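You operate a simulated robot arm through the tools that you are given. There is no shell and no other tool. Be economical: measure what you need, move in short steps, check, and stop when the job is done.

Carry out the task below with a simulated two-armed robot. There is one attempt and no reset: what you move stays moved.

Task
Fit the blue cell in the black remote, holding it to slide the cover.
Fine: cover shut, green lamp on, brown cell in the FLAT tub.

The check looks at the end state, three seconds after you hand in, the way a careful person would. Anything else that was tipped, shoved, dropped, spilled or broken makes it a failure. A push-on lid holds only when it is set on centred and level and pressed home; a screw cap is set on level and turned clockwise until tight.

Robot
Two 7-joint arms with two-finger parallel grippers on one trunk, on a base that drives. Base frame: it is fixed to the floor where the robot stands at the start and does not move with it; the origin is under the middle of the robot, x ahead of it, y to its left, z up; the surface under the hand at the start is at about z = 0.74. Readings come in m, rad, newtons and seconds.
The left shoulder is at the start at [0.081, 0.182, 1.039], the right one opposite. With the tool pointing down near the work surface each hand reaches from about 0.3 to 0.76 m from the robot's upright axis, wherever it stands, measured 20 degrees to its own side. Places, roughly: bay of the black remote [0.5, 0.1, 0.7]; remote cover [0.5, 0.1, 0.8]. Payload 3.91 kg a hand.
The tool frame of a hand sits at the grasp point between the pads (the TCP): z along the fingers, y along the line on which they close. The tips reach 0.03 m beyond it. The gripper opens to 0.11 m. The fingers are 0.02 m wide and 0.01 m thick; the gripper's body (0.048 by 0.112 m) begins 0.055 m behind the TCP.
Orientation is that of the tool frame in the base frame, as a unit quaternion [x, y, z, w]. With the fingers straight down and closing along the base's y, the tool's x points along the base's -x, its y along +y and its z along -z.

Tools
- The arms move only by the tool play_rows. It takes "left_steps", "right_steps" or both (then of equal length, played together; a hand with none holds still); each is a list of rows, each an object (a shift or turn left out is 0, a gripper value left out holds the last) with "translation": the shift along the tool's x, y, z in m, a list of three; "angular": the turn, a rotation vector about the tool's x, y, z in degrees, a list of three; "gripper": the closure, from 0 (fully open) to 1 (shut). In form: [{"translation": [tx, ty, tz], "angular": [rx, ry, rz], "gripper": gripper}, ...]. A call has 1 to 8 rows; each row shifts and turns the commanded pose from where the row before left it, along the tool's axes as they then stand. Each row takes 0.2 s and may step no farther than 0.05 m and 0.15 rad from the row before; otherwise, or with a gripper value out of range, the whole call is refused. A pose out of reach is approached as far as the arm can. The call stops where the force on the tool passes 60 N (or 10 N more than at its start, if that is more) or the arm is blocked; 0.2 s more then pass. Each finger travels about 0.072 m/s and halts on what it meets, pressing with about 20 N; the grip force reading is that of the motor and also rises with nothing between the fingers. The clock runs only during rows and for 0.2 s after the last one: add rows that do not move to give the fingers time. It gives the time, the measured TCP pose, the force on the tool (base axes), the opening and the grip force at its end, in the units of the frame above (readings bear some noise), with the torque about the TCP (base axes, N m) and any sound that the robot's microphone picked up.
- Cameras (640 x 400 px; columns grow to the right, rows downward): "scene" is now at [0.2281, 0.0225, 1.2129]; the picture's right is [0.26, -0.96, 0.00], its down [-0.64, -0.17, -0.75] and it looks along [0.72, 0.20, -0.66] (base axes); focal length 214 px, centre (320, 200). "left" rides on the left gripper at [0.073, -0.017, -0.103] in its tool frame; the picture's right is [0.23, 0.97, 0.00], its down [-0.76, 0.18, -0.62] and it looks along [-0.61, 0.14, 0.78] (tool axes); focal length 222 px, centre (320, 200). "right" rides on the right gripper at [0.072, 0.017, -0.103] in its tool frame; the picture's right is [-0.23, 0.97, 0.00], its down [-0.76, -0.18, -0.62] and it looks along [-0.61, -0.14, 0.78] (tool axes); focal length 222 px, centre (320, 200).
- grab_frame(camera): a new picture of that camera. The clock stands still meanwhile.
- lift_body(by): slides the trunk up (or, below 0, down) by that many m; the arms and the scene camera ride with it, the base frame stays. It gives what a move gives, with no picture.
- steer(legs): drives the robot by 1 to 6 legs, each [ahead, left, turn to the left] in m, m and rad, along the robot's own axes; the way and the turn of a leg run together, so that a leg with both is an arc; at most 1.5 m and 3.142 rad a leg. The arms and the cameras ride along, it lands a little off, and it stops where it bumps. It gives what a move gives.
- head_to(pan, tilt): turns the head with the scene camera to pan (to the left, within 1.396 rad either way) and tilt (down, from -0.506 to 1.204), counted from straight ahead of the robot. It gives what a move gives.
- locate(camera, pixels): for up to 12 pixels [column, row] of the newest picture of that camera ("zoom" is the newest enlarged one), the place [x, y, z] in the base frame of the surface seen there, good to about 0.003 m. The clock stands still meanwhile.
- close_up(camera, box): a new picture of the part [left, top, right, bottom] of that camera's present view, enlarged. The clock stands still meanwhile.
- job_done(): hands the job in; it is judged then, once.

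Work in short steps. Measure before you move; look again where a grasp or a placing could have gone wrong, and mend it. You have 80 turns and 58 pictures in all, those below and enlarged ones among them. Open the grippers and draw the arms clear of the work before you hand the job in, unless the task says otherwise; then end with one line.

The tools are called as name(argument=value, ...) on one line, values as JSON. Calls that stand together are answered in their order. play_rows: Moves the arms, as the interface text tells. Its arguments: {"type":"object","properties":{"left_steps":{"type":"array","items":{"type":"object","properties":{"translation":{"type":"array","items":{"type":"number"}},"angular":{"type":"array","items":{"type":"number"}},"gripper":{"type":"number"}}}},"right_steps":{"type":"array","items":{"type":"object","properties":{"translation":{"type":"array","items":{"type":"number"}},"angular":{"type":"array","items":{"type":"number"}},"gripper":{"type":"number"}}}}},"required":[]} The other tools are called the same way: lift_body (by) slides the trunk up or down; steer (legs) drives the base; head_to (pan, tilt) turns the head that bears the scene camera; grab_frame (camera) takes a picture; locate (camera, pixels) gives the place of the surface under pixels of a picture; close_up (camera, box) takes an enlarged picture of a part of a camera's view; job_done () hands the job in.

At the start:

```text
time: 0.0
left_position: [0.3552, 0.2447, 1.0963]
left_tcp_rot: [-0.002, 1.0, 0.0, 0.0]
left_force: [0.0, 0.2, 0.5]
left_ft_torque: [0.01, -0.02, 0.03]
left_finger_gap: 0.1099
left_grip_force: 0.0
right_position: [0.4641, -0.0762, 1.1057]
right_tcp_rot: [0.0, 1.0, 0.0, -0.001]
right_force: [-0.6, -0.8, 0.7]
right_ft_torque: [0.0, 0.01, 0.0]
right_finger_gap: 0.11
right_grip_force: 0.1
trunk travel left (down, up): [-0.3, 0.214]
robot x, y, heading: [-0.0001, -0.0012, -0.001]
head pan, tilt: [0.265, 0.723]
```

scene: 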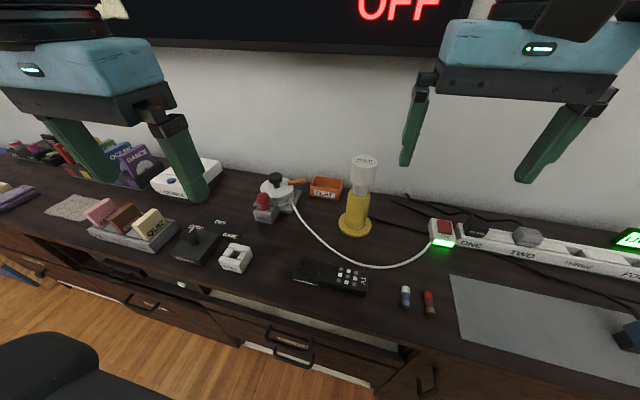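
right: 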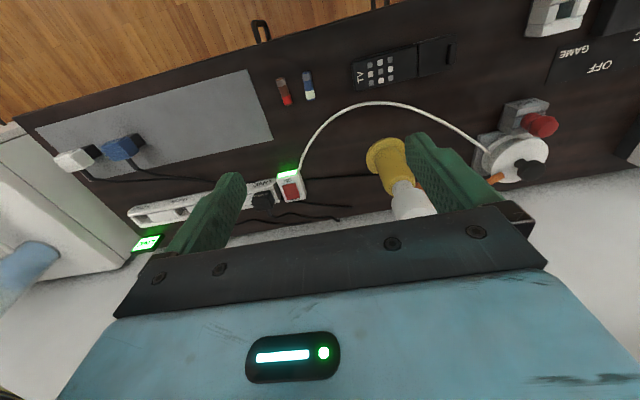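
left: 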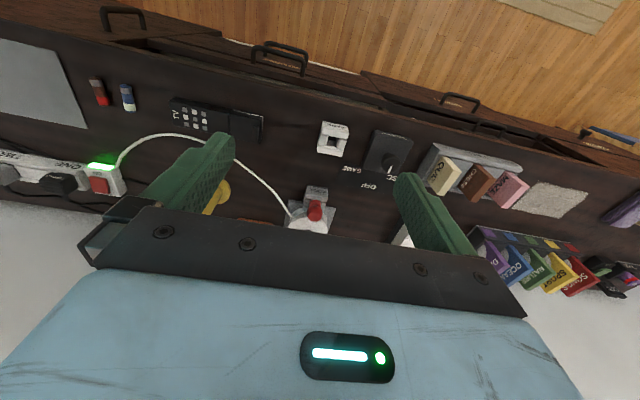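

The remote is near scene (330,275), cells near (405,297) and (428,303), FLAT tub at (326,187). I take enlarged pictures first.

close_up(camera="scene", box=[280, 240, 450, 346])

close_up(camera="scene", box=[240, 150, 400, 250])

```text
3.76 times, centred on (365, 293) of scene
```

zoom: 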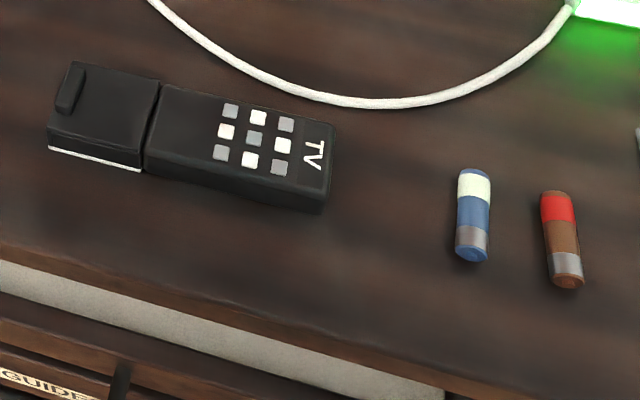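

```text
4.00 times, centred on (320, 200) of scene
```

zoom: 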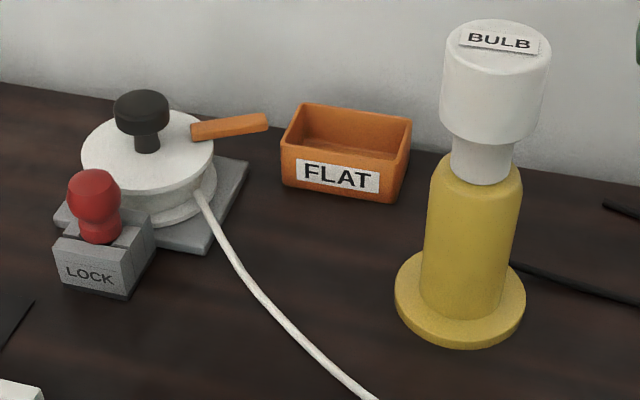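

The cover is the left part with a ridge at zoom (70,88); there is a seam at zoom (150,125). I locate remote, cells and tub.

grab_frame(camera="scene")

locate(camera="scene", pixels=[[297, 261], [320, 265], [365, 274], [366, 293], [319, 281], [294, 275], [406, 288], [404, 306], [427, 293], [430, 313], [326, 183], [340, 270]])

close_up(camera="left", box=[70, 60, 310, 210])

```text
52 pictures are left
```

scene: 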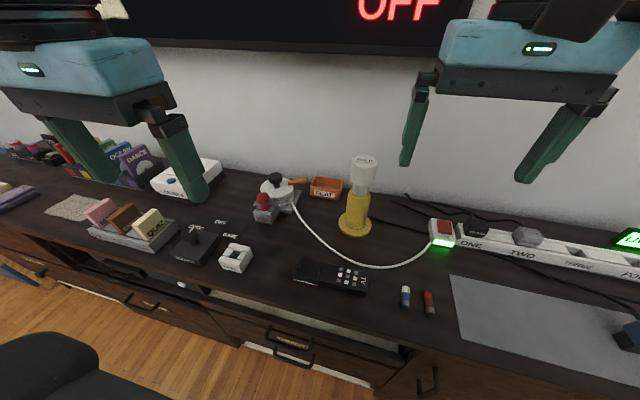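

```text
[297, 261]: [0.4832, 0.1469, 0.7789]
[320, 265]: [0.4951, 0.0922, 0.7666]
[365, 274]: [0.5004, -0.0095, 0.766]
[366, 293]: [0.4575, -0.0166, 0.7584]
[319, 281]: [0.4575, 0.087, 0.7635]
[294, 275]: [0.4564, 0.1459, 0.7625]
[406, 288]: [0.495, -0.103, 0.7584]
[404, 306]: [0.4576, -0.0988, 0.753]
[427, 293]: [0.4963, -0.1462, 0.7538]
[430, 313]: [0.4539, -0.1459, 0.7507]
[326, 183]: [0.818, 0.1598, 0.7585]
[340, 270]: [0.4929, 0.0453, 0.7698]
```

```text
2.67 times, centred on (190, 135) of left
```

zoom: 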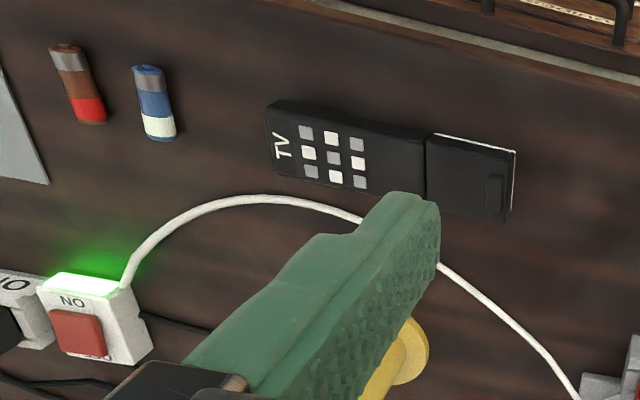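

The remote spans y≈-0.015..0.147, x≈0.457..0.50, top ≈0.767. I check where the cord passes behind it, and turn the right hand −90° about its tool z above the remote with a narrowed gripper.

locate(camera="scene", pixels=[[346, 259], [330, 250], [367, 266], [385, 268], [302, 260], [295, 272], [366, 300], [300, 290]])

play_rows(right_steps=[{"translation": [0, 0, 0.03], "angular": [0, 0, -8.5], "gripper": 0.36}, {"translation": [0, 0, 0.03], "angular": [0, 0, -8.5]}, {"translation": [0, 0, 0.03], "angular": [0, 0, -8.5]}, {"translation": [0, 0, 0.03], "angular": [0, 0, -8.5]}, {"translation": [0, 0, 0.0], "angular": [0, 0, -8.5]}, {"angular": [0, 0, -8.5]}, {"angular": [0, 0, -8.5]}, {"angular": [0, 0, -8.5]}])

```text
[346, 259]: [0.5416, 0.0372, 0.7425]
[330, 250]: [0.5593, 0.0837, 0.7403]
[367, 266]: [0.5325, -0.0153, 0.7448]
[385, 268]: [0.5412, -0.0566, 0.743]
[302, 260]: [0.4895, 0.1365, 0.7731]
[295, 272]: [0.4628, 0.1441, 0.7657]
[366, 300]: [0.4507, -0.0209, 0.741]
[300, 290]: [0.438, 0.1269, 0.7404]
```

```text
time: 1.8
left_position: [0.356, 0.2452, 1.0967]
left_tcp_rot: [-0.001, 1.0, -0.001, 0.0]
left_force: [0.2, 0.5, -1.0]
left_ft_torque: [0.01, 0.0, 0.02]
left_finger_gap: 0.11
left_grip_force: 0.0
right_position: [0.4632, -0.0754, 0.9853]
right_tcp_rot: [-0.56, 0.828, -0.001, 0.0]
right_force: [0.7, 0.8, -0.5]
right_ft_torque: [0.02, -0.04, 0.02]
right_finger_gap: 0.0706
right_grip_force: 0.0
trunk travel left (down, up): [-0.3, 0.214]
robot x, y, heading: [-0.0009, -0.0009, 0.003]
head pan, tilt: [0.265, 0.723]
```

68° turned; finish the turn, then shift over the remote body at y≈0.02 and go down to z≈0.87. The left hand goes over the ridge meanwhile for a look.

play_rows(right_steps=[{"angular": [0, 0, -7.3]}, {"angular": [0, 0, -7.3]}, {"angular": [0, 0, -7.3]}, {"translation": [-0.032, -0.005, 0.03]}, {"translation": [-0.032, -0.005, 0.03]}, {"translation": [-0.03, -0.005, 0.03]}, {"translation": [0, 0, 0.025]}, {}])

close_up(camera="right", box=[120, 0, 520, 250])

```text
time: 3.6
left_position: [0.3571, 0.245, 1.0963]
left_tcp_rot: [-0.002, 1.0, -0.001, 0.0]
left_force: [-0.3, -0.5, -0.5]
left_ft_torque: [-0.01, -0.02, -0.01]
left_finger_gap: 0.1099
left_grip_force: 0.0
right_position: [0.4058, -0.0107, 0.9395]
right_tcp_rot: [-0.705, 0.709, 0.001, 0.001]
right_force: [0.6, -0.2, 0.1]
right_ft_torque: [0.03, 0.05, -0.02]
right_finger_gap: 0.0703
right_grip_force: 0.0
right hand out of reach, approached as far as the arm can: row 2, 3, 5, 6, 7
trunk travel left (down, up): [-0.3, 0.214]
robot x, y, heading: [0.0006, 0.0039, 0.007]
head pan, tilt: [0.265, 0.723]
```

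```text
1.60 times, centred on (320, 125) of right
```

zoom: 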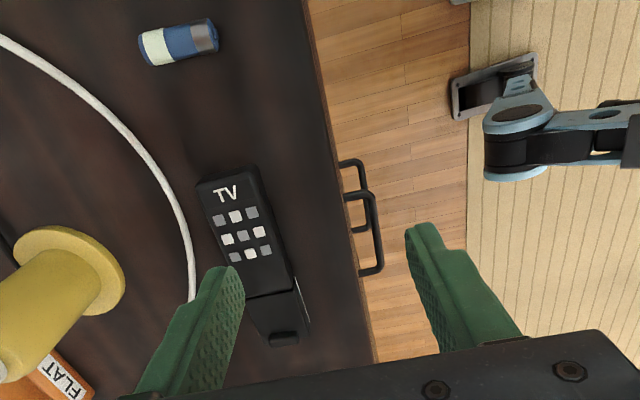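

The right wrist runs out at about 75° yaw. Turning the robot left by 0.4 rad gives the wrist enough room, and both arms stay well away from the bulb stand.

steer(legs=[[0, 0, 0.4]])

```text
time: 5.2
left_position: [0.2319, 0.3654, 1.0966]
left_tcp_rot: [-0.199, 0.98, -0.001, -0.001]
left_force: [-0.8, 0.2, -0.8]
left_ft_torque: [-0.02, -0.02, -0.01]
left_finger_gap: 0.1096
left_grip_force: 0.0
right_position: [0.3779, 0.1466, 0.9394]
right_tcp_rot: [0.832, -0.556, 0.0, 0.0]
right_force: [-0.5, 0.5, -0.5]
right_ft_torque: [-0.02, 0.01, 0.03]
right_finger_gap: 0.07
right_grip_force: 0.1
trunk travel left (down, up): [-0.3, 0.214]
robot x, y, heading: [0.0023, 0.0002, 0.402]
head pan, tilt: [0.265, 0.723]
```

Now the right hand is over-rotated by 22.5°; I turn it back and shift to (0.478, 0.02).

play_rows(right_steps=[{"angular": [0, 0, 7.5]}, {"angular": [0, 0, 7.5]}, {"angular": [0, 0, 7.5]}, {"translation": [0.035, -0.025, 0.0]}, {"translation": [0.035, -0.025, 0.0]}, {"translation": [0.035, -0.025, 0.02]}, {"translation": [0.022, -0.025, 0.03]}, {}])

close_up(camera="right", box=[120, 0, 520, 250])

```text
time: 7.0
left_position: [0.2329, 0.3643, 1.0948]
left_tcp_rot: [-0.198, 0.98, 0.0, 0.0]
left_force: [-0.1, -0.2, 0.1]
left_ft_torque: [-0.01, 0.02, 0.01]
left_finger_gap: 0.11
left_grip_force: 0.0
right_position: [0.4773, 0.02, 0.8907]
right_tcp_rot: [0.707, -0.707, 0.0, 0.0]
right_force: [0.1, 0.5, -0.5]
right_ft_torque: [-0.01, -0.01, -0.02]
right_finger_gap: 0.0707
right_grip_force: 0.2
trunk travel left (down, up): [-0.3, 0.214]
robot x, y, heading: [-0.0005, -0.0004, 0.399]
head pan, tilt: [0.265, 0.723]
```

```text
1.60 times, centred on (320, 125) of right
```

zoom: 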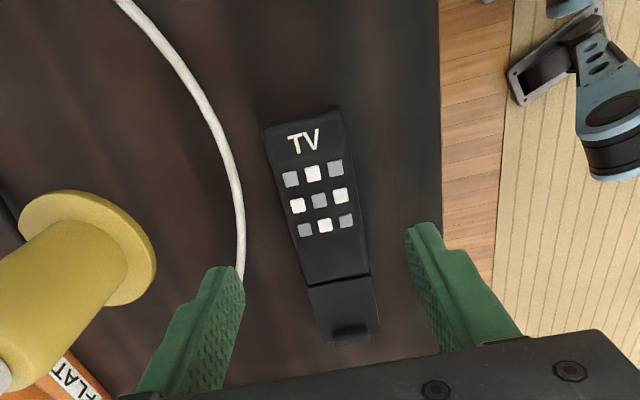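

Reached now. I measure the remote's edges in this view.

locate(camera="zoom", pixels=[[272, 140], [302, 270], [345, 128], [366, 262], [314, 290], [325, 332], [372, 285], [377, 325], [345, 328], [365, 332], [228, 160], [238, 240]])

```text
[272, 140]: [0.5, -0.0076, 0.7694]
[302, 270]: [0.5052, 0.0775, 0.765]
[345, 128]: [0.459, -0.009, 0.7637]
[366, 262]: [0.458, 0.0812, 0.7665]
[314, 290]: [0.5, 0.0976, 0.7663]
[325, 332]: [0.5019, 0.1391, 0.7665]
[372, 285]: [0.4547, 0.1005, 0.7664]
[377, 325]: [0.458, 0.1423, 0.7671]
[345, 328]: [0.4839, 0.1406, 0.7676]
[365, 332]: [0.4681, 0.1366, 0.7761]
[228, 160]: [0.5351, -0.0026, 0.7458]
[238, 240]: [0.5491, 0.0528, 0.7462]
```

The remote is parallel to y, centred at x≈0.4795, about 45 mm wide. The right hand goes down to z≈0.779 around it while the left squares its yaw and approaches the ridge.

play_rows(right_steps=[{"translation": [0, -0.002, 0.03]}, {"translation": [0, 0, 0.03]}, {"translation": [0, 0, 0.03]}, {"translation": [0, 0, 0.021]}, {}, {}, {}, {}], left_steps=[{"angular": [0, 0, 7.7], "gripper": 0.6}, {"angular": [0, 0, 7.7]}, {"angular": [0, 0, 7.6]}, {"translation": [-0.03, -0.025, 0.025]}, {"translation": [-0.03, -0.025, 0.025]}, {"translation": [-0.03, -0.025, 0.025]}, {"translation": [-0.03, -0.025, 0.025]}, {"translation": [-0.03, -0.025, 0.025]}])

play_rows(right_steps=[{"gripper": 0.5}, {"gripper": 0.6}, {"gripper": 0.7}, {"gripper": 0.8}, {}], left_steps=[{"translation": [-0.03, -0.025, 0.02]}, {"translation": [-0.03, -0.025, 0.02]}, {"translation": [-0.03, -0.025, 0.02]}, {"translation": [-0.005, -0.024, 0.01]}, {}])

grab_frame(camera="left")

```text
time: 8.8
left_position: [0.3637, 0.2788, 0.9932]
left_tcp_rot: [-0.001, 1.0, 0.001, 0.0]
left_force: [0.3, -0.7, 0.0]
left_ft_torque: [-0.01, 0.01, -0.02]
left_finger_gap: 0.0442
left_grip_force: 0.0
left hand out of reach, approached as far as the arm can: row 7, 8
right_position: [0.4808, 0.0206, 0.7772]
right_tcp_rot: [-0.707, 0.708, 0.0, 0.0]
right_force: [0.3, -0.3, -0.2]
right_ft_torque: [0.02, -0.02, 0.02]
right_finger_gap: 0.0703
right_grip_force: 0.0
trunk travel left (down, up): [-0.3, 0.214]
robot x, y, heading: [0.0026, 0.0008, 0.399]
head pan, tilt: [0.265, 0.723]
```

```text
time: 10.0
left_position: [0.3712, 0.2839, 0.9763]
left_tcp_rot: [0.002, 1.0, 0.0, 0.0]
left_force: [0.1, -0.1, 0.6]
left_ft_torque: [0.0, -0.01, -0.01]
left_finger_gap: 0.0441
left_grip_force: 0.1
left hand out of reach, approached as far as the arm can: row 1, 2, 3, 4
right_position: [0.4809, 0.0213, 0.779]
right_tcp_rot: [0.707, -0.707, 0.001, 0.0]
right_force: [0.3, 0.0, -1.0]
right_ft_torque: [-0.03, 0.0, -0.04]
right_finger_gap: 0.0494
right_grip_force: 19.9
trunk travel left (down, up): [-0.3, 0.214]
robot x, y, heading: [-0.0039, 0.0042, 0.396]
head pan, tilt: [0.265, 0.723]
```

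```text
48 pictures are left
```

left: 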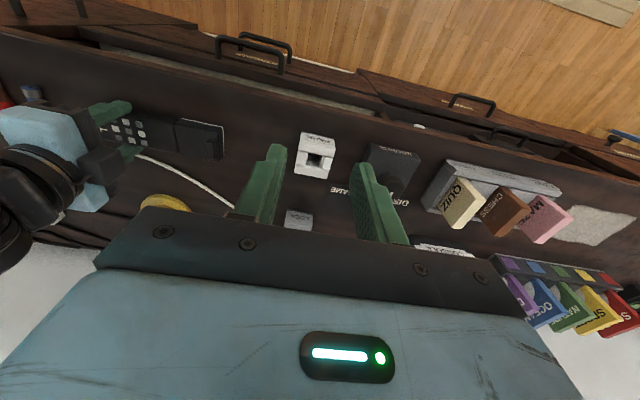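

The right hand holds the remote (gap 49 mm). The left got stuck near (0.37, 0.28, 0.98); I try going down first, in its natural yaw, then across.

play_rows(left_steps=[{"angular": [0, 0, -7.7]}, {"angular": [0, 0, -7.7]}, {"angular": [0, 0, -7.6]}, {"translation": [-0.03, 0, 0.03]}, {"translation": [-0.03, 0, 0.03]}, {"translation": [-0.03, 0, 0.0]}])

grab_frame(camera="scene")

```text
time: 11.4
left_position: [0.4218, 0.3348, 0.9386]
left_tcp_rot: [-0.199, 0.98, -0.001, 0.0]
left_force: [0.6, 0.6, -0.2]
left_ft_torque: [0.02, -0.05, 0.04]
left_finger_gap: 0.044
left_grip_force: 0.0
left hand out of reach, approached as far as the arm can: row 4, 5, 6
right_position: [0.4796, 0.0209, 0.7784]
right_tcp_rot: [-0.707, 0.708, 0.0, 0.0]
right_force: [0.1, -0.1, 0.4]
right_ft_torque: [-0.06, 0.0, 0.0]
right_finger_gap: 0.0495
right_grip_force: 19.2
trunk travel left (down, up): [-0.3, 0.214]
robot x, y, heading: [-0.0, 0.0007, 0.4]
head pan, tilt: [0.265, 0.723]
```

```text
47 pictures are left
```

scene: 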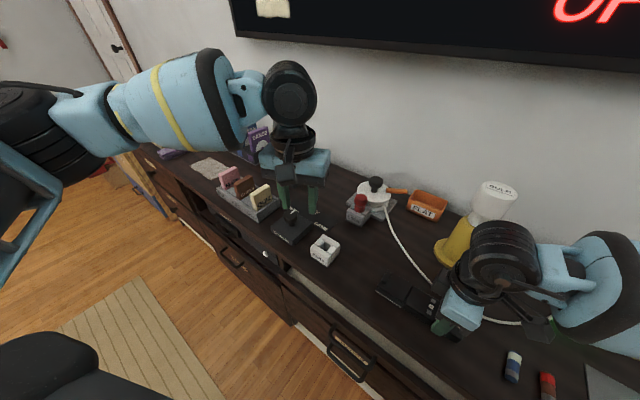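

The left arm comes in elbow-out and seems near a joint limit at this height. I lower it straight down, small steps, to see if it moves on.

play_rows(left_steps=[{"translation": [0, 0, 0.03]}, {"translation": [0, 0, 0.03]}, {"translation": [0, -0.03, 0.0]}, {"translation": [0, -0.03, 0]}, {"translation": [0, -0.03, 0.0]}, {"translation": [-0.02, -0.03, 0.0]}])

```text
time: 12.8
left_position: [0.4146, 0.3167, 0.8709]
left_tcp_rot: [-0.198, 0.98, -0.001, -0.001]
left_force: [0.0, -0.6, 0.2]
left_ft_torque: [0.01, 0.0, 0.01]
left_finger_gap: 0.0441
left_grip_force: 0.1
left hand out of reach, approached as far as the arm can: row 3, 4, 5, 6
right_position: [0.4805, 0.0205, 0.7785]
right_tcp_rot: [0.707, -0.707, -0.001, 0.0]
right_force: [-0.6, 0.2, -0.1]
right_ft_torque: [-0.06, -0.03, 0.0]
right_finger_gap: 0.0492
right_grip_force: 20.1
trunk travel left (down, up): [-0.3, 0.214]
robot x, y, heading: [0.0001, -0.0012, 0.4]
head pan, tilt: [0.265, 0.723]
```

The left hand sticks at a bearing of about 14.5° whatever its yaw – probably an elbow posture limit. I test moving inward at greater height, where the right hand started out at a smaller bearing.

play_rows(left_steps=[{"translation": [0, 0, -0.05]}, {"translation": [0, 0, -0.05]}, {"translation": [0, 0, -0.05]}, {"translation": [0, 0, -0.05]}, {"translation": [0, -0.03, -0.03]}, {"translation": [0, -0.03, 0]}, {"translation": [0, -0.03, 0]}, {"translation": [0, -0.03, 0]}])

grab_frame(camera="scene")

```text
time: 14.6
left_position: [0.3868, 0.3329, 1.0883]
left_tcp_rot: [-0.201, 0.98, 0.0, 0.0]
left_force: [0.7, -0.3, -1.0]
left_ft_torque: [-0.02, 0.02, -0.03]
left_finger_gap: 0.0439
left_grip_force: 0.1
left hand out of reach, approached as far as the arm can: row 2, 3, 4, 5, 6, 7, 8
right_position: [0.4805, 0.0202, 0.7789]
right_tcp_rot: [-0.707, 0.707, -0.001, 0.0]
right_force: [0.6, -0.5, -0.6]
right_ft_torque: [-0.07, 0.0, -0.02]
right_finger_gap: 0.0495
right_grip_force: 20.1
trunk travel left (down, up): [-0.3, 0.214]
robot x, y, heading: [-0.0012, 0.0025, 0.401]
head pan, tilt: [0.265, 0.723]
```

```text
46 pictures are left
```

scene: 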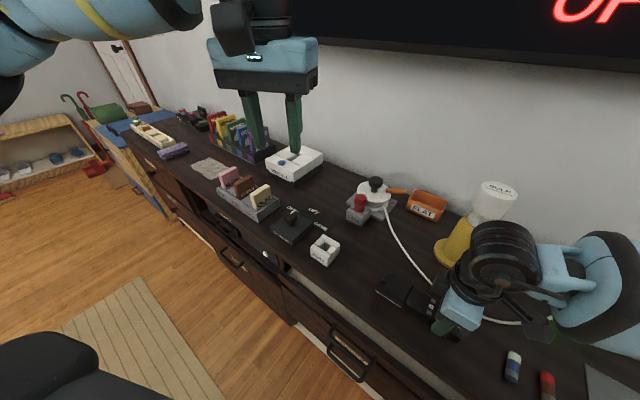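

Still limited. I test whether tilting the left hand (fingers pointing right-down, wrist staying to the left) lets its tip reach further right.

play_rows(left_steps=[{"translation": [0, 0, 0.04], "angular": [8.5, 0, 0]}, {"translation": [0, 0, 0.04], "angular": [8.5, 0, 0]}, {"translation": [0, 0, 0.04], "angular": [8.5, 0, 0]}, {"translation": [0, 0, 0.04], "angular": [8.5, 0, 0]}, {"translation": [0, -0.028, 0.03], "angular": [0, 0, 0]}, {"translation": [0, -0.033, 0.022]}, {"translation": [0, -0.033, 0.022]}, {"translation": [0, -0.033, 0.022]}])

```text
time: 16.4
left_position: [0.4424, 0.2037, 0.9247]
left_tcp_rot: [-0.19, 0.937, -0.286, 0.059]
left_force: [-0.3, -0.2, 0.0]
left_ft_torque: [0.02, -0.04, 0.0]
left_finger_gap: 0.0442
left_grip_force: 0.0
left hand out of reach, approached as far as the arm can: row 7, 8
right_position: [0.479, 0.0198, 0.7787]
right_tcp_rot: [0.707, -0.707, 0.001, 0.0]
right_force: [0.5, -0.6, 0.4]
right_ft_torque: [-0.02, 0.02, -0.01]
right_finger_gap: 0.0493
right_grip_force: 20.2
trunk travel left (down, up): [-0.3, 0.214]
robot x, y, heading: [-0.0011, 0.0027, 0.398]
head pan, tilt: [0.265, 0.723]
```

Tilting helps a lot (tip now at robot-frame y≈0.016). I'll release the remote, sidestep the robot 9 cm right to balance both arms, then continue.

play_rows(right_steps=[{"gripper": 0.36}, {}, {"translation": [0, 0, -0.04]}, {"translation": [0, 0, -0.04]}, {"translation": [0, 0, -0.04]}])

steer(legs=[[-0.03, -0.09, 0]])

```text
time: 17.6
left_position: [0.4426, 0.2048, 0.926]
left_tcp_rot: [-0.189, 0.937, -0.287, 0.059]
left_force: [0.5, 0.8, 0.3]
left_ft_torque: [-0.01, 0.0, 0.02]
left_finger_gap: 0.044
left_grip_force: 0.0
right_position: [0.4802, 0.0193, 0.8976]
right_tcp_rot: [0.707, -0.707, 0.001, -0.001]
right_force: [0.0, 0.7, 0.8]
right_ft_torque: [-0.01, 0.01, 0.0]
right_finger_gap: 0.0704
right_grip_force: 0.0
trunk travel left (down, up): [-0.3, 0.214]
robot x, y, heading: [-0.0004, -0.0002, 0.397]
head pan, tilt: [0.265, 0.723]
```

```text
time: 19.1
left_position: [0.4485, 0.1111, 0.9246]
left_tcp_rot: [-0.191, 0.937, -0.287, 0.059]
left_force: [-0.3, 0.3, 0.8]
left_ft_torque: [0.0, -0.02, 0.02]
left_finger_gap: 0.0438
left_grip_force: 0.0
right_position: [0.4878, -0.0749, 0.8981]
right_tcp_rot: [0.707, -0.707, 0.0, 0.0]
right_force: [0.1, -0.2, -0.3]
right_ft_torque: [0.04, 0.02, -0.01]
right_finger_gap: 0.0704
right_grip_force: 0.0
trunk travel left (down, up): [-0.3, 0.214]
robot x, y, heading: [0.0077, -0.0942, 0.399]
head pan, tilt: [0.265, 0.723]
```

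Good balance now. Left: fix yaw (tilt purely about base x), close fingers and hover above the cover inside the ridge; right: back around the remote body.

play_rows(left_steps=[{"angular": [0, 4.3, 6.4], "gripper": 1.0}, {"angular": [0, 4.3, 6.4]}, {"angular": [0, 4.3, 6.4]}, {"translation": [-0.0075, 0.0172, 0.0141]}, {"translation": [-0.0075, 0.0172, 0.0141]}, {"translation": [-0.0075, 0.0172, 0.0141]}, {"translation": [-0.0075, 0.0172, 0.0141]}, {}], right_steps=[{"translation": [-0.035, 0.004, 0]}, {"translation": [-0.035, 0.004, 0]}, {"translation": [-0.025, 0, 0.02]}, {"translation": [0, 0, 0.03]}, {"translation": [0, 0, 0.03]}, {"translation": [0, 0, 0.02]}, {"translation": [0, 0, 0.019]}, {}])

grab_frame(camera="scene")

grab_frame(camera="left")

```text
time: 20.9
left_position: [0.4819, 0.1974, 0.8592]
left_tcp_rot: [-0.032, 0.956, -0.292, 0.01]
left_force: [0.3, -0.1, 0.1]
left_ft_torque: [0.03, 0.02, 0.01]
left_finger_gap: 0.0001
left_grip_force: 19.9
left hand out of reach, approached as far as the arm can: row 1, 2, 3, 5, 6, 7
right_position: [0.4798, 0.021, 0.7785]
right_tcp_rot: [-0.707, 0.707, -0.001, 0.001]
right_force: [0.7, 0.7, 0.9]
right_ft_torque: [-0.02, 0.01, 0.02]
right_finger_gap: 0.0703
right_grip_force: 0.1
trunk travel left (down, up): [-0.3, 0.214]
robot x, y, heading: [0.0094, -0.0934, 0.4]
head pan, tilt: [0.265, 0.723]
```

```text
45 pictures are left
```

scene: 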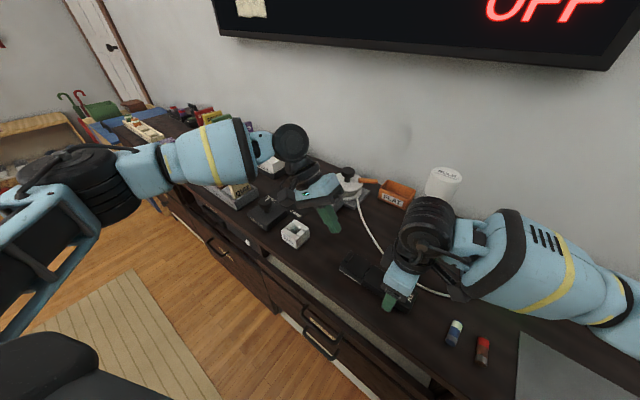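

```text
44 pictures are left
```

left: 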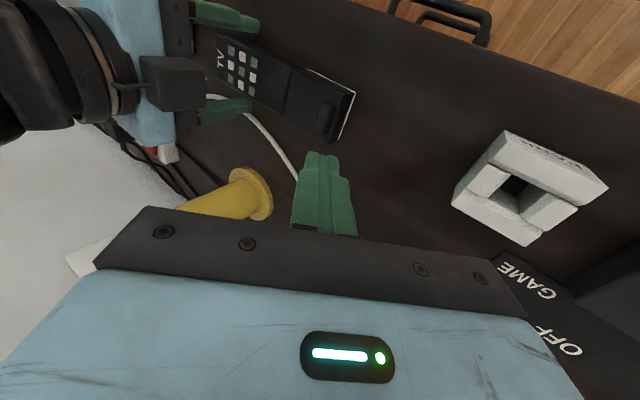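

Yaw of the other sign helps the left wrist, so I turn the left hand −85° about its own finger axis (closing across x, camera side up), keeping the tilt toward −y.

play_rows(left_steps=[{"angular": [0, 0, -8.5]}, {"angular": [0, 0, -8.5]}, {"angular": [0, 0, -8.5]}, {"angular": [0, 0, -8.5]}, {"angular": [0, 0, -8.5]}, {"angular": [0, 0, -8.5]}, {"angular": [0, 0, -8.5]}, {"angular": [0, 0, -8.5]}])

play_rows(left_steps=[{"angular": [0, 0, -8.5]}, {"angular": [0, 0, -8.5]}, {}], right_steps=[{"gripper": 0.6}, {"gripper": 0.8}, {}])

```text
time: 22.6
left_position: [0.4817, 0.1956, 0.8603]
left_tcp_rot: [-0.561, 0.775, -0.247, -0.155]
left_force: [-1.2, -0.2, -0.7]
left_ft_torque: [0.0, -0.02, 0.02]
left_finger_gap: 0.0
left_grip_force: 20.1
right_position: [0.4787, 0.0212, 0.7784]
right_tcp_rot: [0.707, -0.707, 0.0, 0.0]
right_force: [0.5, 0.0, 0.2]
right_ft_torque: [-0.01, -0.04, 0.03]
right_finger_gap: 0.0702
right_grip_force: 0.1
trunk travel left (down, up): [-0.3, 0.214]
robot x, y, heading: [0.0079, -0.0938, 0.4]
head pan, tilt: [0.265, 0.723]
```

```text
time: 23.4
left_position: [0.4821, 0.1974, 0.8604]
left_tcp_rot: [-0.669, 0.683, -0.222, -0.191]
left_force: [-0.3, 0.0, -0.3]
left_ft_torque: [-0.04, 0.02, -0.03]
left_finger_gap: 0.0003
left_grip_force: 20.0
right_position: [0.4803, 0.021, 0.7773]
right_tcp_rot: [-0.707, 0.707, 0.001, 0.001]
right_force: [0.5, 0.5, 0.5]
right_ft_torque: [0.0, 0.03, -0.06]
right_finger_gap: 0.0498
right_grip_force: 20.5
trunk travel left (down, up): [-0.3, 0.214]
robot x, y, heading: [0.0063, -0.09, 0.402]
head pan, tilt: [0.265, 0.723]
```

No reach limits now, and the right hand grips the remote (gap 50 mm). I move the closed left fingers over the cover just inside the ridge, hovering at z≈0.83.

play_rows(left_steps=[{"translation": [0.0113, 0.0018, 0.0196]}, {"translation": [0.0113, 0.0018, 0.0196]}, {"translation": [0.0113, 0.0018, 0.0196]}, {}])

close_up(camera="left", box=[160, 0, 560, 250])

close_up(camera="scene", box=[300, 220, 460, 320])

```text
time: 24.4
left_position: [0.4632, 0.1624, 0.8321]
left_tcp_rot: [-0.67, 0.682, -0.223, -0.189]
left_force: [0.8, 0.3, 0.2]
left_ft_torque: [0.0, -0.01, 0.02]
left_finger_gap: 0.0001
left_grip_force: 20.1
left hand out of reach, approached as far as the arm can: row 1, 2, 3
right_position: [0.4792, 0.0213, 0.778]
right_tcp_rot: [0.708, -0.707, 0.0, 0.0]
right_force: [0.4, -0.2, 1.2]
right_ft_torque: [0.03, 0.04, -0.02]
right_finger_gap: 0.0497
right_grip_force: 20.1
trunk travel left (down, up): [-0.3, 0.214]
robot x, y, heading: [0.0091, -0.0949, 0.402]
head pan, tilt: [0.265, 0.723]
```

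```text
1.60 times, centred on (360, 125) of left
```

zoom: 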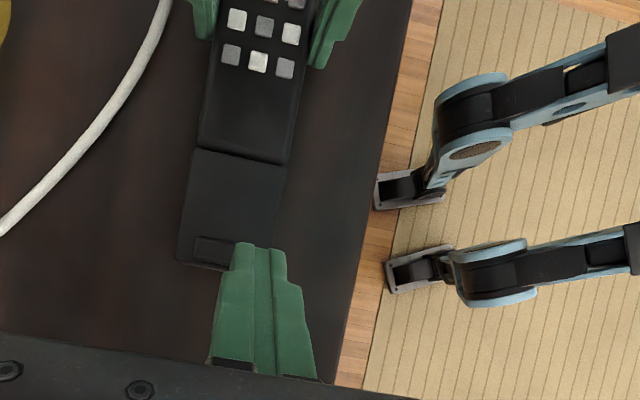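

```text
4.00 times, centred on (380, 270) of scene
```

zoom: 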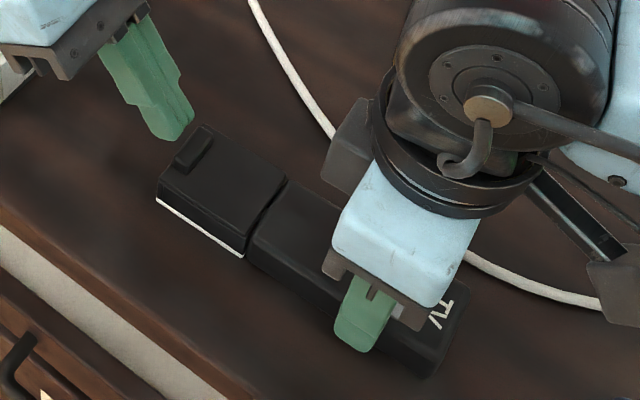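

Still about 2 cm short; I tilt 12° more and open to 45 mm so I can grip the ridge across x instead, which lets the TCP stay at y≈0.16.

play_rows(left_steps=[{"angular": [0, 6, 0], "gripper": 0.6}, {"angular": [0, 6, 0]}, {"translation": [-0.0061, -0.0075, 0.0059]}, {"translation": [-0.0061, -0.0075, 0.0059]}, {}])

close_up(camera="left", box=[160, 0, 560, 250])

```text
time: 25.6
left_position: [0.4714, 0.1634, 0.8221]
left_tcp_rot: [-0.641, 0.66, -0.291, -0.26]
left_force: [-0.7, -0.4, 0.6]
left_ft_torque: [0.0, -0.02, 0.0]
left_finger_gap: 0.0441
left_grip_force: 0.1
left hand out of reach, approached as far as the arm can: row 4
right_position: [0.4786, 0.021, 0.7771]
right_tcp_rot: [0.707, -0.707, 0.0, 0.0]
right_force: [1.3, 0.8, 0.8]
right_ft_torque: [-0.01, 0.01, -0.02]
right_finger_gap: 0.0496
right_grip_force: 19.7
trunk travel left (down, up): [-0.3, 0.214]
robot x, y, heading: [0.0081, -0.0946, 0.396]
head pan, tilt: [0.265, 0.723]
```

```text
1.60 times, centred on (360, 125) of left
```

zoom: 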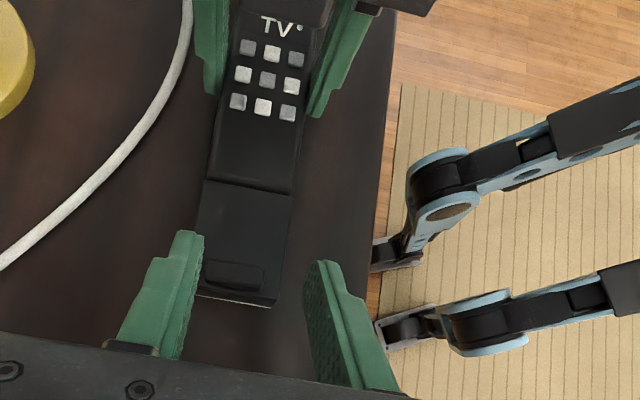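

The ridge is clearly seen at zoom (205–265, 262–290). I measure it and the cover.

locate(camera="zoom", pixels=[[210, 266], [262, 274], [206, 284], [258, 292], [235, 275], [235, 287], [200, 280], [280, 290], [270, 303]])

```text
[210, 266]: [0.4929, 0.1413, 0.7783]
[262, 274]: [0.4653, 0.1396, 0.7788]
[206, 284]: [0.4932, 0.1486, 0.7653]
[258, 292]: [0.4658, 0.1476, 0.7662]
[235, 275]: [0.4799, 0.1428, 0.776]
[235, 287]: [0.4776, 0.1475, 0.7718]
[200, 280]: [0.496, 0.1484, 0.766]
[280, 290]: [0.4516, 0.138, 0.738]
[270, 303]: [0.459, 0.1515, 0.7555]
```

Ridge: x 0.465–0.493, y 0.139–0.148, top 0.778. I add 4° tilt and lower the fingers astride it.

play_rows(left_steps=[{"angular": [0, 4, 0]}, {"translation": [-0.0095, -0.0038, 0.0082]}, {"translation": [-0.0095, -0.0038, 0.0082]}, {}])

```text
time: 26.6
left_position: [0.473, 0.1673, 0.7995]
left_tcp_rot: [-0.632, 0.649, -0.315, -0.282]
left_force: [0.3, -0.6, 0.7]
left_ft_torque: [-0.03, 0.03, -0.01]
left_finger_gap: 0.044
left_grip_force: 0.1
left hand out of reach, approached as far as the arm can: row 3
right_position: [0.4782, 0.0223, 0.7782]
right_tcp_rot: [0.707, -0.707, -0.001, 0.0]
right_force: [0.5, -0.7, 1.1]
right_ft_torque: [0.0, 0.07, -0.05]
right_finger_gap: 0.0497
right_grip_force: 19.7
trunk travel left (down, up): [-0.3, 0.214]
robot x, y, heading: [0.0062, -0.0964, 0.403]
head pan, tilt: [0.265, 0.723]
```

x is 6 mm short; a further 8° tilt gives room to finish the shift.

play_rows(left_steps=[{"angular": [0, 8, 0]}, {"translation": [-0.002, -0.003, 0.002]}, {"translation": [-0.002, -0.003, 0.002]}, {}])

close_up(camera="left", box=[160, 0, 560, 250])

close_up(camera="scene", box=[300, 220, 460, 320])

```text
time: 27.6
left_position: [0.4727, 0.1676, 0.7968]
left_tcp_rot: [-0.608, 0.628, -0.358, -0.327]
left_force: [-0.1, -0.3, 0.0]
left_ft_torque: [0.02, 0.01, -0.02]
left_finger_gap: 0.044
left_grip_force: 0.0
left hand out of reach, approached as far as the arm can: row 2, 3
right_position: [0.4794, 0.0216, 0.7779]
right_tcp_rot: [-0.707, 0.707, 0.0, -0.001]
right_force: [0.8, 0.7, 2.2]
right_ft_torque: [0.0, 0.01, -0.01]
right_finger_gap: 0.0494
right_grip_force: 20.0
trunk travel left (down, up): [-0.3, 0.214]
robot x, y, heading: [0.006, -0.0956, 0.403]
head pan, tilt: [0.265, 0.723]
```

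```text
1.60 times, centred on (360, 125) of left
```

zoom: 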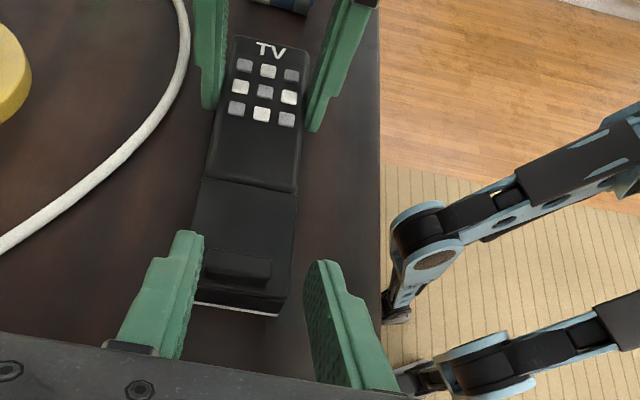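

```text
4.00 times, centred on (380, 270) of scene
```

zoom: 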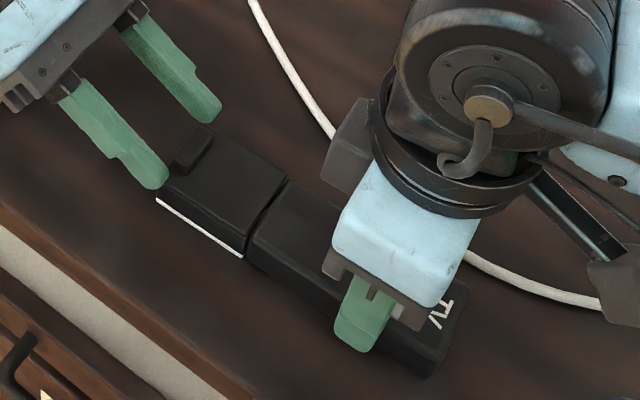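

Tilt no longer helps, so I release, lift both hands and sidestep the base another 5 cm right.

play_rows(left_steps=[{"translation": [0.0425, 0, -0.0265]}, {}, {}, {}], right_steps=[{"gripper": 0.36}, {}, {"translation": [0, 0, -0.04]}, {"translation": [0, 0, -0.04]}])

steer(legs=[[-0.02, -0.05, 0]])

play_rows(right_steps=[{"translation": [-0.025, 0, 0]}, {"translation": [-0.022, 0, 0.02]}, {}], left_steps=[{"angular": [0, -8, 0]}, {"angular": [0, -8, 0]}, {}])

```text
time: 28.6
left_position: [0.4677, 0.1666, 0.8465]
left_tcp_rot: [-0.608, 0.629, -0.357, -0.328]
left_force: [0.3, -0.6, 0.8]
left_ft_torque: [-0.01, 0.0, -0.03]
left_finger_gap: 0.0438
left_grip_force: 0.0
right_position: [0.4797, 0.0207, 0.8579]
right_tcp_rot: [0.708, -0.707, 0.001, 0.0]
right_force: [0.1, -0.3, 0.4]
right_ft_torque: [0.02, 0.01, 0.0]
right_finger_gap: 0.0704
right_grip_force: 0.0
trunk travel left (down, up): [-0.3, 0.214]
robot x, y, heading: [0.0066, -0.0945, 0.401]
head pan, tilt: [0.265, 0.723]
```

```text
time: 29.8
left_position: [0.4705, 0.113, 0.847]
left_tcp_rot: [-0.608, 0.629, -0.357, -0.327]
left_force: [-0.7, -0.5, 0.7]
left_ft_torque: [0.01, 0.03, 0.01]
left_finger_gap: 0.044
left_grip_force: 0.1
right_position: [0.4801, -0.0318, 0.8582]
right_tcp_rot: [-0.707, 0.707, 0.0, 0.0]
right_force: [0.9, 1.3, -0.6]
right_ft_torque: [0.01, 0.0, 0.01]
right_finger_gap: 0.0705
right_grip_force: 0.1
trunk travel left (down, up): [-0.3, 0.214]
robot x, y, heading: [0.0096, -0.1453, 0.399]
head pan, tilt: [0.265, 0.723]
```

```text
time: 30.6
left_position: [0.4715, 0.1144, 0.8461]
left_tcp_rot: [-0.652, 0.669, -0.268, -0.236]
left_force: [0.2, -0.5, -0.8]
left_ft_torque: [0.03, 0.01, 0.02]
left_finger_gap: 0.044
left_grip_force: 0.0
right_position: [0.4793, 0.015, 0.8376]
right_tcp_rot: [-0.706, 0.708, 0.0, 0.0]
right_force: [-0.2, -0.2, -0.5]
right_ft_torque: [0.0, 0.02, -0.04]
right_finger_gap: 0.0702
right_grip_force: 0.1
trunk travel left (down, up): [-0.3, 0.214]
robot x, y, heading: [0.0075, -0.1481, 0.397]
head pan, tilt: [0.265, 0.723]
```

Both reach freely now (left tilt 42°). I lower the right around the remote and the left astride the ridge, then grip with the right.

play_rows(left_steps=[{"translation": [-0.0343, -0.0037, 0.0014]}, {"translation": [-0.0343, -0.0037, 0.0014]}, {}, {}, {}], right_steps=[{"translation": [0, 0, 0.03]}, {"translation": [0, 0, 0.029]}, {"gripper": 0.6}, {"gripper": 0.8}, {}])

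close_up(camera="left", box=[160, 0, 560, 250])

```text
time: 31.8
left_position: [0.48, 0.1626, 0.7966]
left_tcp_rot: [-0.651, 0.669, -0.269, -0.237]
left_force: [0.0, 0.4, -0.9]
left_ft_torque: [0.0, 0.01, -0.01]
left_finger_gap: 0.0438
left_grip_force: 0.1
right_position: [0.48, 0.0137, 0.7794]
right_tcp_rot: [0.707, -0.707, 0.0, 0.0]
right_force: [0.3, 0.1, -0.7]
right_ft_torque: [-0.07, 0.01, 0.02]
right_finger_gap: 0.0495
right_grip_force: 19.5
trunk travel left (down, up): [-0.3, 0.214]
robot x, y, heading: [0.0099, -0.1467, 0.398]
head pan, tilt: [0.265, 0.723]
```

```text
1.60 times, centred on (360, 125) of left
```

zoom: 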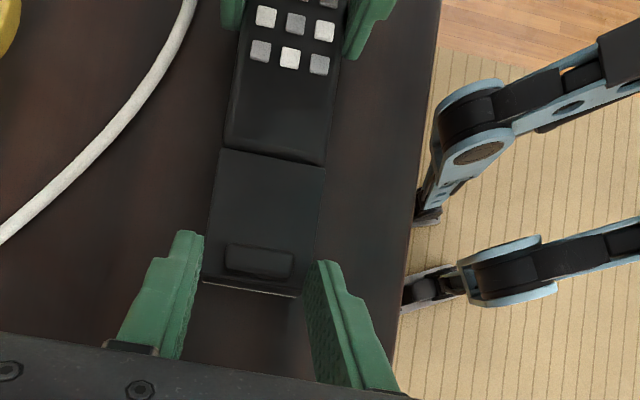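

The fingers straddle the ridge. Close the left gripper.

play_rows(left_steps=[{"translation": [0.001, 0, -0.001], "gripper": 0.7}, {"gripper": 0.85}, {}])

```text
time: 32.6
left_position: [0.4792, 0.1622, 0.7997]
left_tcp_rot: [-0.652, 0.669, -0.268, -0.237]
left_force: [-2.5, 0.2, -0.7]
left_ft_torque: [0.19, 0.2, -0.05]
left_finger_gap: 0.0281
left_grip_force: 20.0
right_position: [0.4803, 0.0155, 0.7792]
right_tcp_rot: [-0.706, 0.708, -0.001, 0.0]
right_force: [2.8, -0.4, 1.2]
right_ft_torque: [0.15, -0.12, -0.32]
right_finger_gap: 0.0497
right_grip_force: 20.7
trunk travel left (down, up): [-0.3, 0.214]
robot x, y, heading: [0.0089, -0.1506, 0.4]
head pan, tilt: [0.265, 0.723]
```

Ridge gripped (28 mm). Pull toward +y 15 mm in small steps.

play_rows(left_steps=[{"translation": [-0.0037, 0, -0.0033]}, {"translation": [-0.0037, 0, -0.0033]}, {"translation": [-0.0037, 0, -0.0033]}])

close_up(camera="left", box=[160, 0, 560, 250])

```text
time: 33.4
left_position: [0.4796, 0.1762, 0.7989]
left_tcp_rot: [-0.651, 0.669, -0.268, -0.238]
left_force: [-1.8, 0.2, -3.6]
left_ft_torque: [0.27, 0.23, -0.08]
left_finger_gap: 0.0283
left_grip_force: 19.9
right_position: [0.4818, 0.0156, 0.7788]
right_tcp_rot: [-0.707, 0.707, 0.0, 0.0]
right_force: [2.4, 0.1, 3.9]
right_ft_torque: [0.44, -0.15, -0.35]
right_finger_gap: 0.0496
right_grip_force: 19.9
trunk travel left (down, up): [-0.3, 0.214]
robot x, y, heading: [0.0096, -0.1468, 0.395]
head pan, tilt: [0.265, 0.723]
```

```text
1.60 times, centred on (360, 125) of left
```

zoom: 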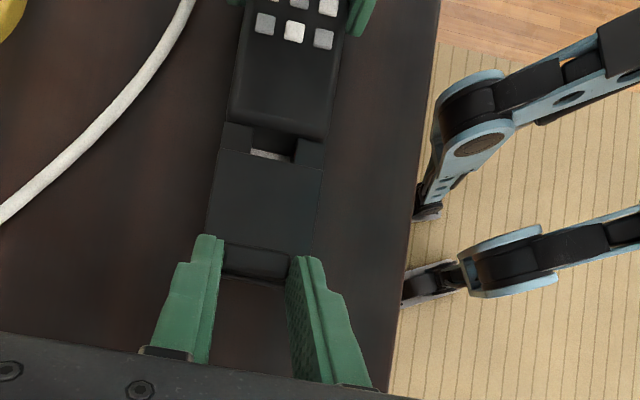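

The cover slides; the bay opens. Pull another ~40 mm, watching the forces.

play_rows(left_steps=[{"translation": [-0.0045, 0, -0.004]}, {"translation": [-0.0045, 0, -0.004]}, {"translation": [-0.0045, 0, -0.004]}, {"translation": [-0.0045, 0, -0.004]}, {"translation": [-0.0045, 0, -0.004]}, {}])

close_up(camera="left", box=[160, 0, 560, 250])

```text
time: 34.8
left_position: [0.48, 0.2066, 0.7994]
left_tcp_rot: [-0.651, 0.669, -0.268, -0.237]
left_force: [-1.4, -0.2, -2.1]
left_ft_torque: [0.07, 0.13, -0.05]
left_finger_gap: 0.0282
left_grip_force: 19.9
right_position: [0.4805, 0.015, 0.7788]
right_tcp_rot: [-0.707, 0.707, -0.001, 0.0]
right_force: [1.6, -0.4, 1.7]
right_ft_torque: [0.44, -0.12, -0.22]
right_finger_gap: 0.0494
right_grip_force: 19.8
trunk travel left (down, up): [-0.3, 0.214]
robot x, y, heading: [0.0072, -0.1503, 0.399]
head pan, tilt: [0.265, 0.723]
```

```text
1.60 times, centred on (360, 125) of left
```

zoom: 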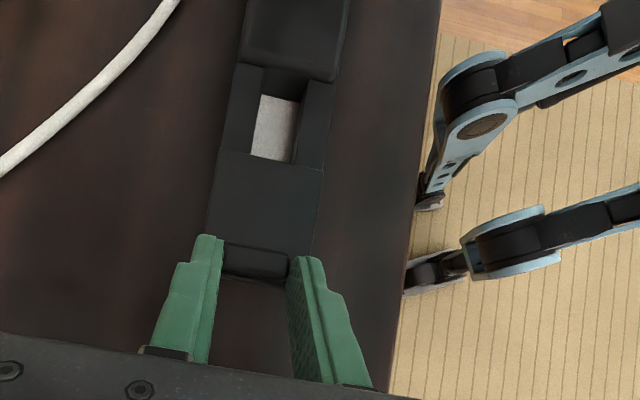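

The bay (cell lies along y) is nearly open, no cell in it so far. Pull 15 mm more gently.

play_rows(left_steps=[{"translation": [-0.0037, 0, -0.0033]}, {"translation": [-0.0037, 0, -0.0033]}, {"translation": [-0.0037, 0, -0.0033]}, {}])

close_up(camera="left", box=[200, 0, 440, 150])

close_up(camera="scene", box=[300, 180, 500, 305])

```text
time: 35.8
left_position: [0.4797, 0.2208, 0.8002]
left_tcp_rot: [-0.651, 0.669, -0.27, -0.237]
left_force: [-1.6, -12.8, 1.4]
left_ft_torque: [-0.65, 0.17, 0.03]
left_finger_gap: 0.028
left_grip_force: 20.4
right_position: [0.4812, 0.0164, 0.7792]
right_tcp_rot: [0.708, -0.707, 0.0, 0.0]
right_force: [0.7, 12.4, -0.1]
right_ft_torque: [0.1, -0.11, -0.17]
right_finger_gap: 0.0492
right_grip_force: 20.2
trunk travel left (down, up): [-0.3, 0.214]
robot x, y, heading: [0.0072, -0.1421, 0.396]
head pan, tilt: [0.265, 0.723]
```

```text
2.67 times, centred on (320, 75) of left
```

zoom: 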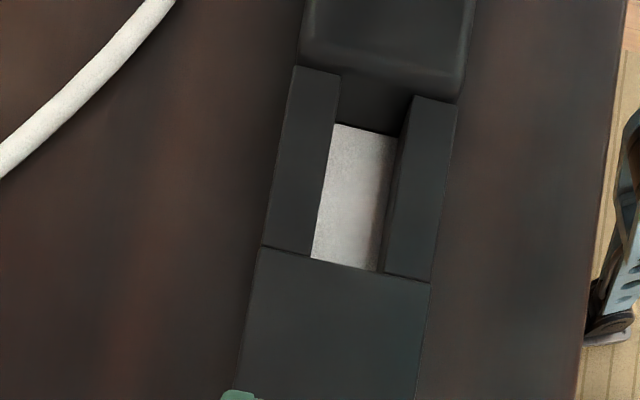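

```text
3.20 times, centred on (400, 242) of scene
```

zoom: 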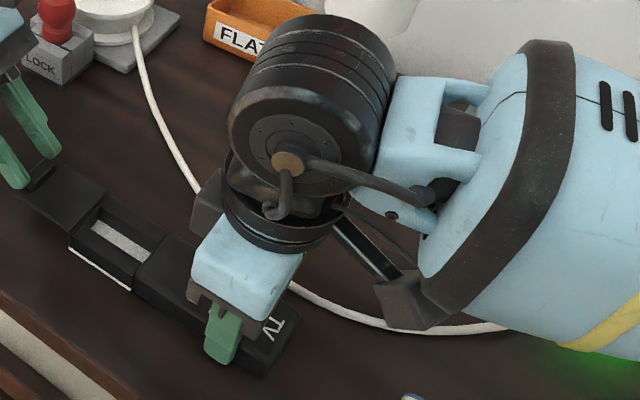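

Hit the end stop; cover fully open and bay empty. I zoom into the bay for polarity marks and to measure it.

close_up(camera="left", box=[290, 15, 386, 75])

locate(camera="zoom", pixels=[[120, 120], [290, 180], [180, 240], [330, 265], [70, 200], [420, 250], [200, 320], [260, 130], [260, 200], [60, 130]])

```text
6.67 times, centred on (338, 45) of left
```

zoom: 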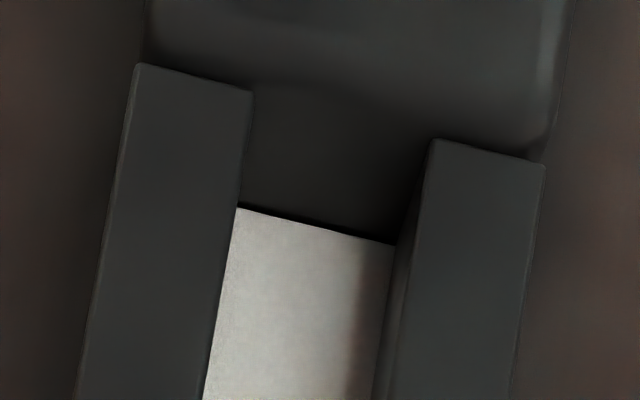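

```text
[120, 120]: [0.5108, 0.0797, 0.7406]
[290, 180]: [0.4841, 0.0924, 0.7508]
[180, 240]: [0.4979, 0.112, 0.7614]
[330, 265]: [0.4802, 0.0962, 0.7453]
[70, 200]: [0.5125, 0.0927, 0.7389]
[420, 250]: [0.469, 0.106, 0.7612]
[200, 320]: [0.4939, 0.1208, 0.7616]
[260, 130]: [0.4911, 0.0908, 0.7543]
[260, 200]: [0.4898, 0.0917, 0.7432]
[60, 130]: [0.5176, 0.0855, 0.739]
```

The bay is x 0.47–0.49, from y≈0.0915 toward ~0.145, floor z≈0.744, rim 0.7615, without polarity marks. The left keeps the cover (relaxing 2 mm); the right releases, rises and moves over the blue cell, turning back to yaw 0.

play_rows(left_steps=[{"translation": [0.0015, 0, 0.0013]}, {}, {}, {}, {}, {}, {}, {}], right_steps=[{}, {"gripper": 0.36}, {}, {"translation": [0, 0, -0.04]}, {"translation": [0, 0, -0.04]}, {"translation": [0.04, 0, -0.02]}, {"translation": [0.04, 0, 0]}, {"translation": [0.037, 0, 0]}])

play_rows(right_steps=[{"angular": [0, 0, 8.5]}, {"angular": [0, 0, 8.5]}, {"angular": [0, 0, 8.5]}, {"angular": [0, 0, 8.5]}, {"angular": [0, 0, 8.5]}, {"angular": [0, 0, 8.5]}, {"angular": [0, 0, 8.5]}, {"angular": [0, 0, 8.5]}])

play_rows(right_steps=[{"angular": [0, 0, 7.4]}, {"angular": [0, 0, 7.3]}, {"angular": [0, 0, 7.3]}, {}])

grab_frame(camera="right")

close_up(camera="scene", box=[280, 200, 520, 350])

```text
time: 37.6
left_position: [0.4811, 0.2195, 0.7995]
left_tcp_rot: [-0.651, 0.669, -0.268, -0.237]
left_force: [0.9, -0.2, 0.2]
left_ft_torque: [0.2, -0.02, 0.01]
left_finger_gap: 0.0285
left_grip_force: 19.8
right_position: [0.4805, -0.1034, 0.8779]
right_tcp_rot: [0.707, -0.707, 0.0, 0.001]
right_force: [0.0, 0.3, -0.6]
right_ft_torque: [0.01, 0.0, 0.03]
right_finger_gap: 0.0705
right_grip_force: 0.0
trunk travel left (down, up): [-0.3, 0.214]
robot x, y, heading: [0.0091, -0.1449, 0.398]
head pan, tilt: [0.265, 0.723]
```

```text
time: 39.4
left_position: [0.4795, 0.2196, 0.7982]
left_tcp_rot: [-0.652, 0.669, -0.268, -0.236]
left_force: [0.2, -0.3, -0.4]
left_ft_torque: [-0.1, 0.07, 0.01]
left_finger_gap: 0.0284
left_grip_force: 20.3
right_position: [0.4797, -0.1008, 0.8779]
right_tcp_rot: [-0.189, 0.982, 0.0, 0.0]
right_force: [-0.5, 0.0, 0.6]
right_ft_torque: [-0.02, -0.01, 0.0]
right_finger_gap: 0.0705
right_grip_force: 0.1
trunk travel left (down, up): [-0.3, 0.214]
robot x, y, heading: [0.0076, -0.1477, 0.397]
head pan, tilt: [0.265, 0.723]
```

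```text
time: 40.4
left_position: [0.4808, 0.2202, 0.7981]
left_tcp_rot: [-0.65, 0.67, -0.268, -0.238]
left_force: [0.5, -0.4, 0.0]
left_ft_torque: [-0.07, 0.02, 0.0]
left_finger_gap: 0.0286
left_grip_force: 20.2
right_position: [0.481, -0.1012, 0.878]
right_tcp_rot: [0.001, 1.0, 0.001, 0.0]
right_force: [-0.1, 0.6, -0.4]
right_ft_torque: [-0.02, -0.01, 0.02]
right_finger_gap: 0.0706
right_grip_force: 0.1
trunk travel left (down, up): [-0.3, 0.214]
robot x, y, heading: [0.0094, -0.1473, 0.397]
head pan, tilt: [0.265, 0.723]
```

```text
32 pictures are left
```

right: 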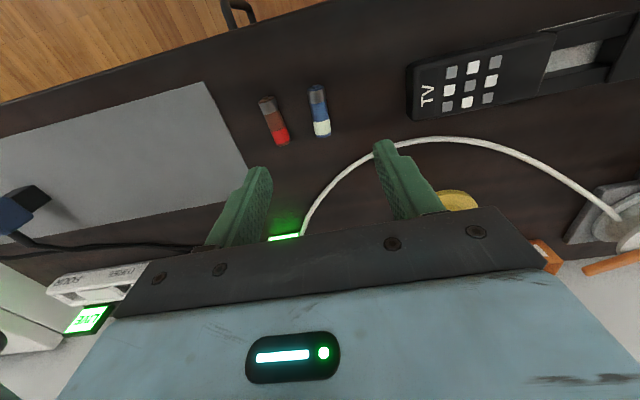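

```text
2.67 times, centred on (400, 275) of scene
```

zoom: 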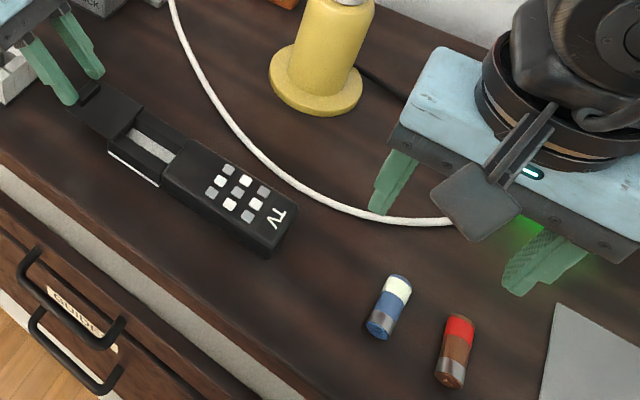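

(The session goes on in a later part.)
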